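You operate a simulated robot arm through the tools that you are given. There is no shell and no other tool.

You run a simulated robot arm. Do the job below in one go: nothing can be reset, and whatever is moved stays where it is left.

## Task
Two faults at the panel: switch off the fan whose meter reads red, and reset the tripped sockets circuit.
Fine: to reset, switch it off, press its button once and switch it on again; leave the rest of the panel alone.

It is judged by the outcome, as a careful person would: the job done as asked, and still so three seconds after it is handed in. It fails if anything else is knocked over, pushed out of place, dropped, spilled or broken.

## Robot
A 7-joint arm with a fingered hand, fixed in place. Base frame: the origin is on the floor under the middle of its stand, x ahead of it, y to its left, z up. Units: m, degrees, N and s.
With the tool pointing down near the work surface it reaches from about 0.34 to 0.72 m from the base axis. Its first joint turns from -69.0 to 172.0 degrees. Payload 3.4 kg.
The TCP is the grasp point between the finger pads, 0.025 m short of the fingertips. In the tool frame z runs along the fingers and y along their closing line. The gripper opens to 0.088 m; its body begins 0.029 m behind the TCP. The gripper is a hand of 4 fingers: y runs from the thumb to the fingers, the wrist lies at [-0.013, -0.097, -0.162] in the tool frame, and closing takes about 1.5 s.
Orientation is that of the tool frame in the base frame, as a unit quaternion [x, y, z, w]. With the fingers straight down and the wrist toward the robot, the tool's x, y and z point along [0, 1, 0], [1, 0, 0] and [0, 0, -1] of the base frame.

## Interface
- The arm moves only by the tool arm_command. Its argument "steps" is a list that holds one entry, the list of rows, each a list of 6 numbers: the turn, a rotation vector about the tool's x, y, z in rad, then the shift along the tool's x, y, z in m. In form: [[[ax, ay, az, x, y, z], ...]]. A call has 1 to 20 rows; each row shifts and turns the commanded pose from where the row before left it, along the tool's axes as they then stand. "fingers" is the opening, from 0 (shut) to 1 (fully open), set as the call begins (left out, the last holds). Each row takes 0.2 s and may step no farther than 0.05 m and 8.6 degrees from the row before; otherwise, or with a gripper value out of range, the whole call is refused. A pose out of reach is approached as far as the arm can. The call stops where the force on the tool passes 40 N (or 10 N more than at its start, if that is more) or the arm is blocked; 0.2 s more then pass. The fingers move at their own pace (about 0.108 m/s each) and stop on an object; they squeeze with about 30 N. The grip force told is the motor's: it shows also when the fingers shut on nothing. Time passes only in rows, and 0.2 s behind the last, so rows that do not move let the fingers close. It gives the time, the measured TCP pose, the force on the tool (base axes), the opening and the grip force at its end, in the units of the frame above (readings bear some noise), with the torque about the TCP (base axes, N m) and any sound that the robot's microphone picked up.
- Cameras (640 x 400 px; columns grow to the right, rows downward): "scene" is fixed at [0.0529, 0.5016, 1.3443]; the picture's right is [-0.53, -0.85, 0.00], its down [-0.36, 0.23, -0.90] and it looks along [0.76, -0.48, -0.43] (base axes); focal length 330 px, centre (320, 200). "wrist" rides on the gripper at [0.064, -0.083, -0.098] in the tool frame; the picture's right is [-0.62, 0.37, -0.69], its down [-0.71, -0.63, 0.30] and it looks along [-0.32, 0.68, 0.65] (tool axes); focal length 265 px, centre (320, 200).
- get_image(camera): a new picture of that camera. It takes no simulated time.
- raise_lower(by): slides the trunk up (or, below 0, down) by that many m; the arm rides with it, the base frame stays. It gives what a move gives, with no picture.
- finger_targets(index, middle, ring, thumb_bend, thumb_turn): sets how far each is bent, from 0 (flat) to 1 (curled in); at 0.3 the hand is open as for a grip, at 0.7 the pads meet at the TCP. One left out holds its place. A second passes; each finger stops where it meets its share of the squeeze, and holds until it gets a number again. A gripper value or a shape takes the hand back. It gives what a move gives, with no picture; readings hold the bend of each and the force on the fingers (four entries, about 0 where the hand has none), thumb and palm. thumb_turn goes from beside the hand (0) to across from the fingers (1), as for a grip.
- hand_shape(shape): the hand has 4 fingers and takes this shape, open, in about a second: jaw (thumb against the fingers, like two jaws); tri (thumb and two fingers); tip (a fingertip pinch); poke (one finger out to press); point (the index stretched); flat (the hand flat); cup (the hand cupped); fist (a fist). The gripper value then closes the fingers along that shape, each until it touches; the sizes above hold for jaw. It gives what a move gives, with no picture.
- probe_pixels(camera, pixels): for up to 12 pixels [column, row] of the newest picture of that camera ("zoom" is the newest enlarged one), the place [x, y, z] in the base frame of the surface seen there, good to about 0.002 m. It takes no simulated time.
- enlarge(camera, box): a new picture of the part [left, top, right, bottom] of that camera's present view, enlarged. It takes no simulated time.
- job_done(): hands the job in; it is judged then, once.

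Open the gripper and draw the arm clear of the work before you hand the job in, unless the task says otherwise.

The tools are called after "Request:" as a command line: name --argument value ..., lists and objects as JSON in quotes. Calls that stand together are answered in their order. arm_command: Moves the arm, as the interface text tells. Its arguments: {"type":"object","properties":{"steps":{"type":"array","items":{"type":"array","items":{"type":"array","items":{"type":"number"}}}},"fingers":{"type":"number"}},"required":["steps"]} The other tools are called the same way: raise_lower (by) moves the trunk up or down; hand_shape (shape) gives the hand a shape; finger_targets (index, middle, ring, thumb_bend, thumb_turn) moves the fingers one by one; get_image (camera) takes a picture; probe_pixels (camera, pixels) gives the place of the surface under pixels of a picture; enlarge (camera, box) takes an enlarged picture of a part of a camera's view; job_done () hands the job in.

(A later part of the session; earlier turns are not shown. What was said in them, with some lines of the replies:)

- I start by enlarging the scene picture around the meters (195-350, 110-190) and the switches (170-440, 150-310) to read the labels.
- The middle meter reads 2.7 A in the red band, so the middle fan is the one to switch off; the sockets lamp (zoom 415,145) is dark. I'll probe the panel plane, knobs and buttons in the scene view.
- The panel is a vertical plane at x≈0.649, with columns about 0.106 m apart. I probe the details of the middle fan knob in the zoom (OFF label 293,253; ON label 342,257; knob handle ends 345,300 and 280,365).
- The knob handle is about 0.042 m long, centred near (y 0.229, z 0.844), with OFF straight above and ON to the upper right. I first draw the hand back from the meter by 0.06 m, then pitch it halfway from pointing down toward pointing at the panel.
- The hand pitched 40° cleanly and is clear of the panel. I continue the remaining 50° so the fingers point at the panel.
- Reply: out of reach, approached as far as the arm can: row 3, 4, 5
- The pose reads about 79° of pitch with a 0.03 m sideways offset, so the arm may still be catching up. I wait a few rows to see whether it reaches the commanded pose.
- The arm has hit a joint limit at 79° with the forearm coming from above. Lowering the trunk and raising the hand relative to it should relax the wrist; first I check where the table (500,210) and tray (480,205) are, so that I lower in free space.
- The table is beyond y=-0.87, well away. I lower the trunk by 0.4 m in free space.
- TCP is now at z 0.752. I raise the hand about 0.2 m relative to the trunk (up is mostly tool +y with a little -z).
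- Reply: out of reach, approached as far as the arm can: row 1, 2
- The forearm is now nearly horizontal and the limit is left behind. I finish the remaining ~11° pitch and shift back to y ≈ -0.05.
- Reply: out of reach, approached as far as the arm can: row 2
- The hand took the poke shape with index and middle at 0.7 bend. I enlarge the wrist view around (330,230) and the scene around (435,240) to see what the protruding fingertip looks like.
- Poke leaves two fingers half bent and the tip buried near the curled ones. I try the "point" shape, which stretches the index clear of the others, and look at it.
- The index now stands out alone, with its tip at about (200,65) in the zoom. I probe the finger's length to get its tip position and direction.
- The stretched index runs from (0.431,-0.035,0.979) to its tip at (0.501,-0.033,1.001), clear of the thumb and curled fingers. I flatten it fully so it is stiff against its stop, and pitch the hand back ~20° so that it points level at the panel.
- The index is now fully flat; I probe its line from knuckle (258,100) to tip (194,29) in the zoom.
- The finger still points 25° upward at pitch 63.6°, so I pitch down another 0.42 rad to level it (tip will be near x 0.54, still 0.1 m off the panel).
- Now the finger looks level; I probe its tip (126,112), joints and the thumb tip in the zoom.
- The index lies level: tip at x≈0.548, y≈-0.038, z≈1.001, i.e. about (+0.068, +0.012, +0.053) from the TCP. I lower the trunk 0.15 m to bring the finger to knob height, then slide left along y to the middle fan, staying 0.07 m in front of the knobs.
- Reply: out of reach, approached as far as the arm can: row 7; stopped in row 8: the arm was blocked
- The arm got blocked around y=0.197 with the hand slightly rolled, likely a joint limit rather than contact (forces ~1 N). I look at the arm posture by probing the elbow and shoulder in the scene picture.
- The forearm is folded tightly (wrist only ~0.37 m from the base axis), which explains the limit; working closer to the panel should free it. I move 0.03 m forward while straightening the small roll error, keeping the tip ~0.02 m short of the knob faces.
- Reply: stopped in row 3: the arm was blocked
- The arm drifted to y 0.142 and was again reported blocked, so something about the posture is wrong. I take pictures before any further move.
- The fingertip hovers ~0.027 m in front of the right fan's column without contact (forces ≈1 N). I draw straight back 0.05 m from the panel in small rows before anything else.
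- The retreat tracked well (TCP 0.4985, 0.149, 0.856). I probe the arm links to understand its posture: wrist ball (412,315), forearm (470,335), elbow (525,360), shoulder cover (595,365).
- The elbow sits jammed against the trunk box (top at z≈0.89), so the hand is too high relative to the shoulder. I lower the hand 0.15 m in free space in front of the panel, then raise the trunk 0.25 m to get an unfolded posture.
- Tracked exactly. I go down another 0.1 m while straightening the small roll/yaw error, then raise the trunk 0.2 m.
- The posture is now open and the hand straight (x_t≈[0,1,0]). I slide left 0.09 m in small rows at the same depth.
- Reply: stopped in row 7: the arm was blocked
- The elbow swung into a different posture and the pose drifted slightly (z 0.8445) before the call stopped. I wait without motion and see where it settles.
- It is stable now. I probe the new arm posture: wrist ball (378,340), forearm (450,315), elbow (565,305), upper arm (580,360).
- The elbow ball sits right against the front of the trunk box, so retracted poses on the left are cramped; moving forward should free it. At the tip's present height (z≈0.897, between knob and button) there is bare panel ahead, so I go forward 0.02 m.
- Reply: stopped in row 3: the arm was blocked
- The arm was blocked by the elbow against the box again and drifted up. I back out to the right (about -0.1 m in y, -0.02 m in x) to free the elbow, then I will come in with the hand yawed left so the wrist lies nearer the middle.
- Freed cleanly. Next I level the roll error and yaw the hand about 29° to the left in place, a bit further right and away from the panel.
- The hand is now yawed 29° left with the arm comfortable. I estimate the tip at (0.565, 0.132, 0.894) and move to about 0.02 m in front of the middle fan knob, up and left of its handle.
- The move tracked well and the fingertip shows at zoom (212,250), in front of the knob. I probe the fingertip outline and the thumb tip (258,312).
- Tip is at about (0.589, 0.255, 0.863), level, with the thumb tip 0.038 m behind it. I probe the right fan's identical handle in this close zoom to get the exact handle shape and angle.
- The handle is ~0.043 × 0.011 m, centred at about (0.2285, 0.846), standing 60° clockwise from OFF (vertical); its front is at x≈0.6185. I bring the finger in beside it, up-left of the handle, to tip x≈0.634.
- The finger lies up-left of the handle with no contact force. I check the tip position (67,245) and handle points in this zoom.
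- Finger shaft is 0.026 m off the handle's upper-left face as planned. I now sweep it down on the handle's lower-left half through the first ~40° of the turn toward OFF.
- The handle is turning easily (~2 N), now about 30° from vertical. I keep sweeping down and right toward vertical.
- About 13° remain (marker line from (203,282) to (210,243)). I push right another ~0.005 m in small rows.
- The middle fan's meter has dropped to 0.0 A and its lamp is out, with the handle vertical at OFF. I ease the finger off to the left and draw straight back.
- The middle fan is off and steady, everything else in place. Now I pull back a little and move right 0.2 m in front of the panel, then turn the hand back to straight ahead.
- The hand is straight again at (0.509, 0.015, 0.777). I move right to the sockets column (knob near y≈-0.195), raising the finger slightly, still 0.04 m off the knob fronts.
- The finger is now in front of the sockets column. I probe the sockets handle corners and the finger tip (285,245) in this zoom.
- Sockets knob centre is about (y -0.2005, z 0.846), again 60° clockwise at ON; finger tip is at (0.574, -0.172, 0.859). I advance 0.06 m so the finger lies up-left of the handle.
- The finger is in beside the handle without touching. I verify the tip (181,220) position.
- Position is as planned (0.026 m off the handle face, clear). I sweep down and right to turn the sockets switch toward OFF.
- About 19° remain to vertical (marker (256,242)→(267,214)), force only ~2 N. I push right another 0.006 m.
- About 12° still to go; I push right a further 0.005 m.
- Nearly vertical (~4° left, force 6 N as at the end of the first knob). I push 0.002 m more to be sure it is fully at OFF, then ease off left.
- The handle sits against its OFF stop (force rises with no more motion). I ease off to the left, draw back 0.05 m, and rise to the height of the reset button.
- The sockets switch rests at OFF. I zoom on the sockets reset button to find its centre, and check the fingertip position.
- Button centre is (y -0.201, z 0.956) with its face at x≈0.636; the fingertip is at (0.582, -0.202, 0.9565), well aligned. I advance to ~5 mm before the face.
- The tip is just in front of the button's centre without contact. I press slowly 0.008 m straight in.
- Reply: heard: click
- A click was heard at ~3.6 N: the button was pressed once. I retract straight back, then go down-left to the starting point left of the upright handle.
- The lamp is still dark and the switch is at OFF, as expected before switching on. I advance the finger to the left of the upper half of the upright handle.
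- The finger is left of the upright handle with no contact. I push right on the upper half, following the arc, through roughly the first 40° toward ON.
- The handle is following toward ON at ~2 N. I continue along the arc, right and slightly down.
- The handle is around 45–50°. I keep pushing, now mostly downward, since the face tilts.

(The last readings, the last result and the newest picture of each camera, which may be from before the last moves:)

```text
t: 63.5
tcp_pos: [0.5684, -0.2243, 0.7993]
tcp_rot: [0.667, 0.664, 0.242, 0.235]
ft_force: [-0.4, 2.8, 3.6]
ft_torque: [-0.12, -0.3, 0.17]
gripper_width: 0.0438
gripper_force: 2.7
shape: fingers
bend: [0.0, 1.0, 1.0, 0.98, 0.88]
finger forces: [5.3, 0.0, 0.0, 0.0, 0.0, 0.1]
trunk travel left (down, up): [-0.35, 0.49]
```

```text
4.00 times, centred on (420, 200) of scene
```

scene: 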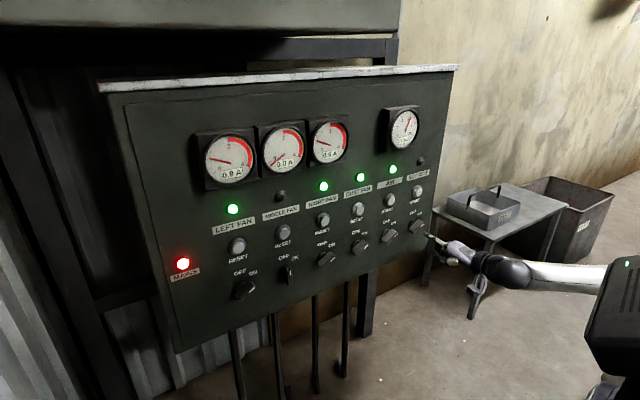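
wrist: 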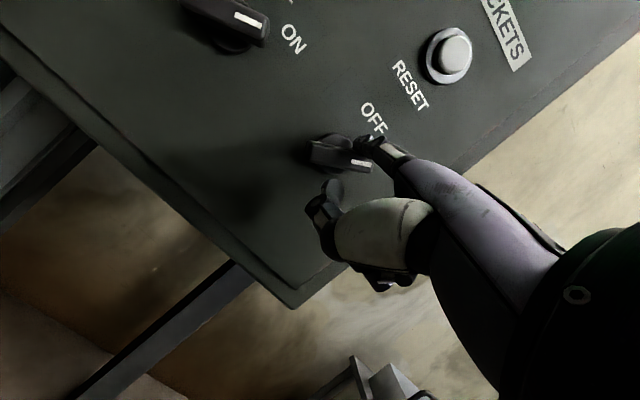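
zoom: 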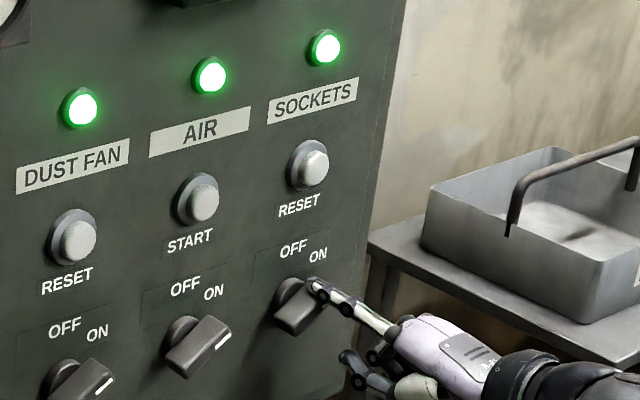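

The sockets lamp is now green. The force is climbing (5 N), so I push about 0.002 m more to make sure the handle reaches its ON stop.

Request:
arm_command --steps '[[[0, 0, 0, -0.0005, -0.00063, 0.00077], [0, 0, 0, -0.0005, -0.00063, 0.00077], [0, 0, 0, 0, 0, 0]]]'

Request:
enlarge --camera "scene" --box '[390, 190, 470, 250]'

```text
t: 64.3
tcp_pos: [0.5679, -0.2244, 0.7991]
tcp_rot: [0.667, 0.664, 0.242, 0.236]
ft_force: [-0.5, 3.5, 5.3]
ft_torque: [-0.17, -0.35, 0.2]
gripper_width: 0.0443
gripper_force: 3.6
shape: fingers
bend: [0.0, 1.0, 1.0, 0.98, 0.88]
finger forces: [6.9, 0.0, 0.0, 0.1, 0.0, 0.0]
trunk travel left (down, up): [-0.35, 0.49]
```

```text
6.67 times, centred on (430, 220) of scene
```

zoom: 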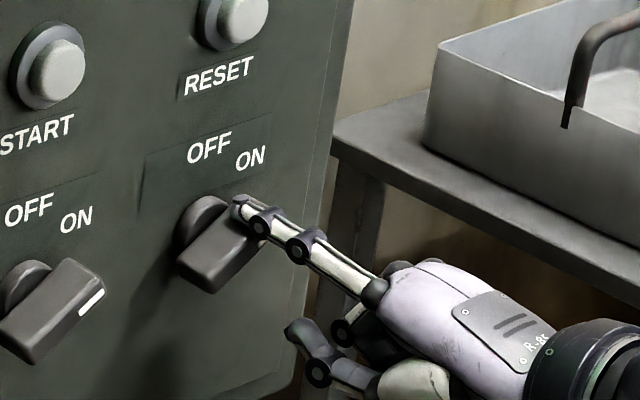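

The handle no longer moves while the force rises, so it is at the ON stop. I lift the finger off up-left and draw back from the panel.

Request:
arm_command --steps '[[[0, 0, 0, 0.0015, 0.0028, -0.0034], [0, 0, 0, 0.0015, 0.0028, -0.0034], [0, 0, 0, 0, -0.0116, -0.0095], [0, 0, 0, 0, -0.0116, -0.0095], [0, 0, 0, 0, -0.0116, -0.0095], [0, 0, 0, 0, -0.0116, -0.0095], [0, 0, 0, 0, 0, 0]]]'

Request:
get_image --camera "scene"

Request:
enlarge --camera "scene" --box '[320, 140, 460, 260]'

Request:
enlarge --camera "scene" --box '[160, 120, 360, 310]'

```text
t: 66.0
tcp_pos: [0.5077, -0.2229, 0.8077]
tcp_rot: [0.667, 0.664, 0.242, 0.235]
ft_force: [-0.4, -0.2, -0.1]
ft_torque: [-0.02, 0.0, -0.04]
gripper_width: 0.0406
gripper_force: 0.1
shape: fingers
bend: [0.0, 1.0, 1.0, 0.98, 0.88]
finger forces: [0.1, 0.1, 0.0, 0.1, 0.1, 0.0]
trunk travel left (down, up): [-0.35, 0.49]
```

```text
taken
```

scene: 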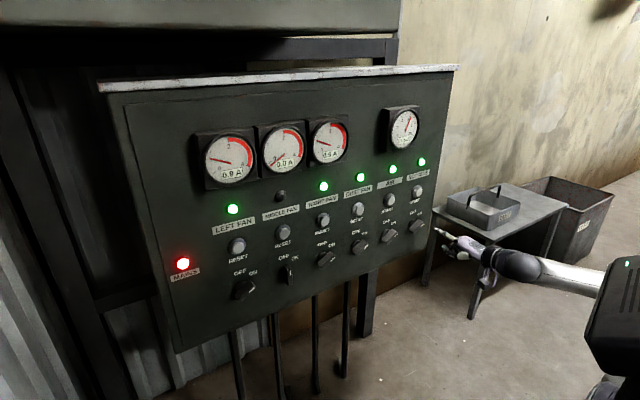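

```text
3.33 times, centred on (390, 200) of scene
```

zoom: 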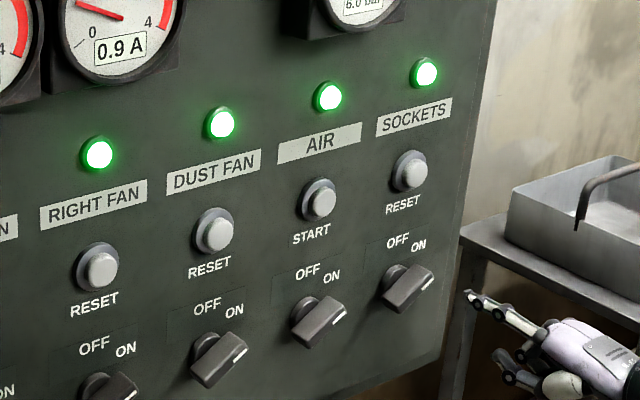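

```text
2.11 times, centred on (260, 215) of scene
```

zoom: 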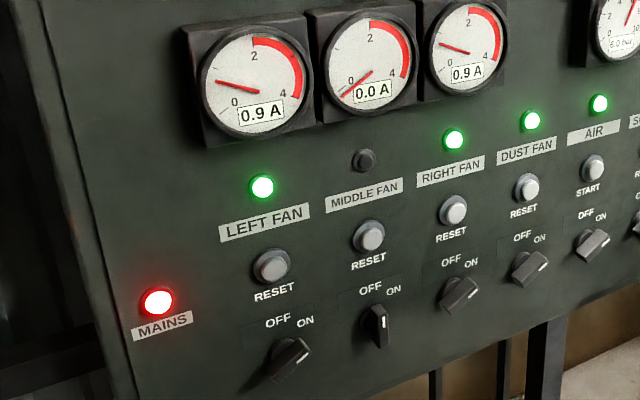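

The sockets lamp is green with its switch at ON, the middle fan is off at 0.0 A, and all other switches, lamps and buttons look unchanged. I draw back a little further and open the hand.

Request:
arm_command --steps '[[[0, 0, 0, 0, -0.0077, -0.0063], [0, 0, 0, 0, -0.0077, -0.0063], [0, 0, 0, 0, -0.0077, -0.0063], [0, 0, 0, 0, 0, 0]]]'

Request:
hand_shape --shape "jaw"

Request:
arm_command --steps '[[[0, 0, 0, 0, 0, 0], [0, 0, 0, 0, 0, 0], [0, 0, 0, 0, 0, 0], [0, 0, 0, 0, 0, 0], [0, 0, 0, 0, 0, 0]]]' --fingers 1

Request:
get_image --camera "scene"

Request:
enlarge --camera "scene" --box '[160, 100, 460, 310]'

```text
t: 67.0
tcp_pos: [0.4779, -0.2222, 0.8075]
tcp_rot: [0.668, 0.663, 0.242, 0.236]
ft_force: [0.5, 0.3, 0.5]
ft_torque: [0.01, -0.01, -0.01]
gripper_width: 0.0404
gripper_force: 0.2
shape: fingers
bend: [0.0, 1.0, 1.0, 0.98, 0.88]
finger forces: [0.0, 0.1, 0.0, 0.1, 0.0, 0.0]
trunk travel left (down, up): [-0.35, 0.49]
```

```text
t: 67.8
tcp_pos: [0.4772, -0.2207, 0.8077]
tcp_rot: [0.667, 0.664, 0.243, 0.235]
ft_force: [-0.1, 0.2, -0.2]
ft_torque: [0.03, 0.01, 0.01]
gripper_width: 0.0879
gripper_force: 0.1
shape: jaw
bend: [0.3, 0.3, 0.3, 0.3, 0.97]
finger forces: [0.0, 0.0, 0.1, 0.1, 0.0, 0.1]
trunk travel left (down, up): [-0.35, 0.49]
```

```text
t: 69.0
tcp_pos: [0.4762, -0.2225, 0.8074]
tcp_rot: [0.668, 0.664, 0.241, 0.236]
ft_force: [-0.3, 0.0, 0.0]
ft_torque: [-0.01, 0.0, -0.04]
gripper_width: 0.0878
gripper_force: 0.1
shape: jaw
bend: [0.3, 0.3, 0.3, 0.3, 0.97]
finger forces: [0.0, 0.0, 0.0, 0.0, 0.0, 0.0]
trunk travel left (down, up): [-0.35, 0.49]
```

```text
taken
```

scene: 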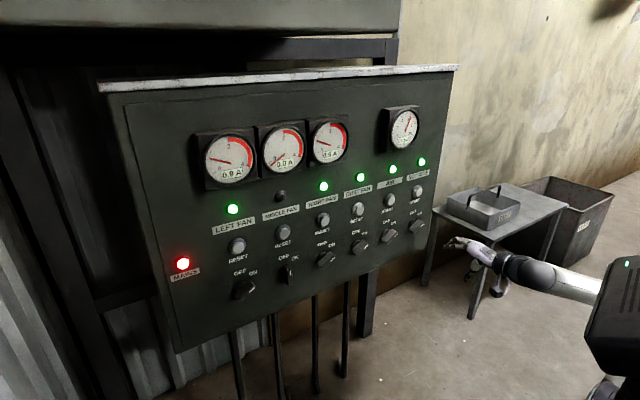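

```text
1.90 times, centred on (310, 205) of scene
```

zoom: 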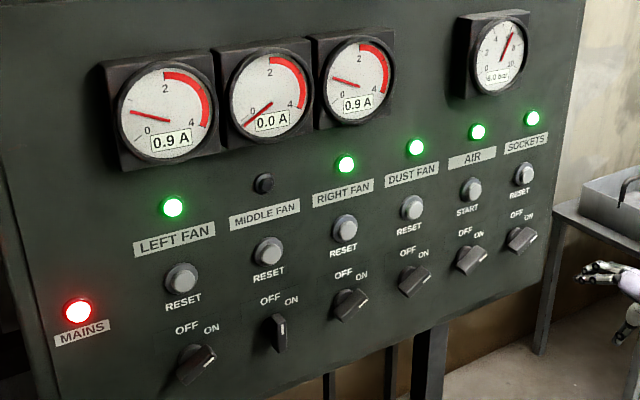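

The final picture shows the middle fan at OFF with 0.0 A, the sockets lamp green with its switch at ON, and the other circuits unchanged. The hand is open and clear of the panel, so I hand the job in.

Request:
job_done

```text
The job is handed in.
```

Both faults are dealt with, and the job has been handed in.

- **Middle fan:** its meter was the one in the red, at 2.7 A. I switched it off; the meter now reads 0.0 A and its lamp is out.
- **Sockets circuit:** I switched it off, pressed its reset button once (a click was heard) and switched it on again. Its lamp is now green.

In the last picture the other switches, lamps and meters were as they were at the start, including the mains lamp, which was already red. Nothing was knocked over or displaced. The hand is open and clear of the panel.
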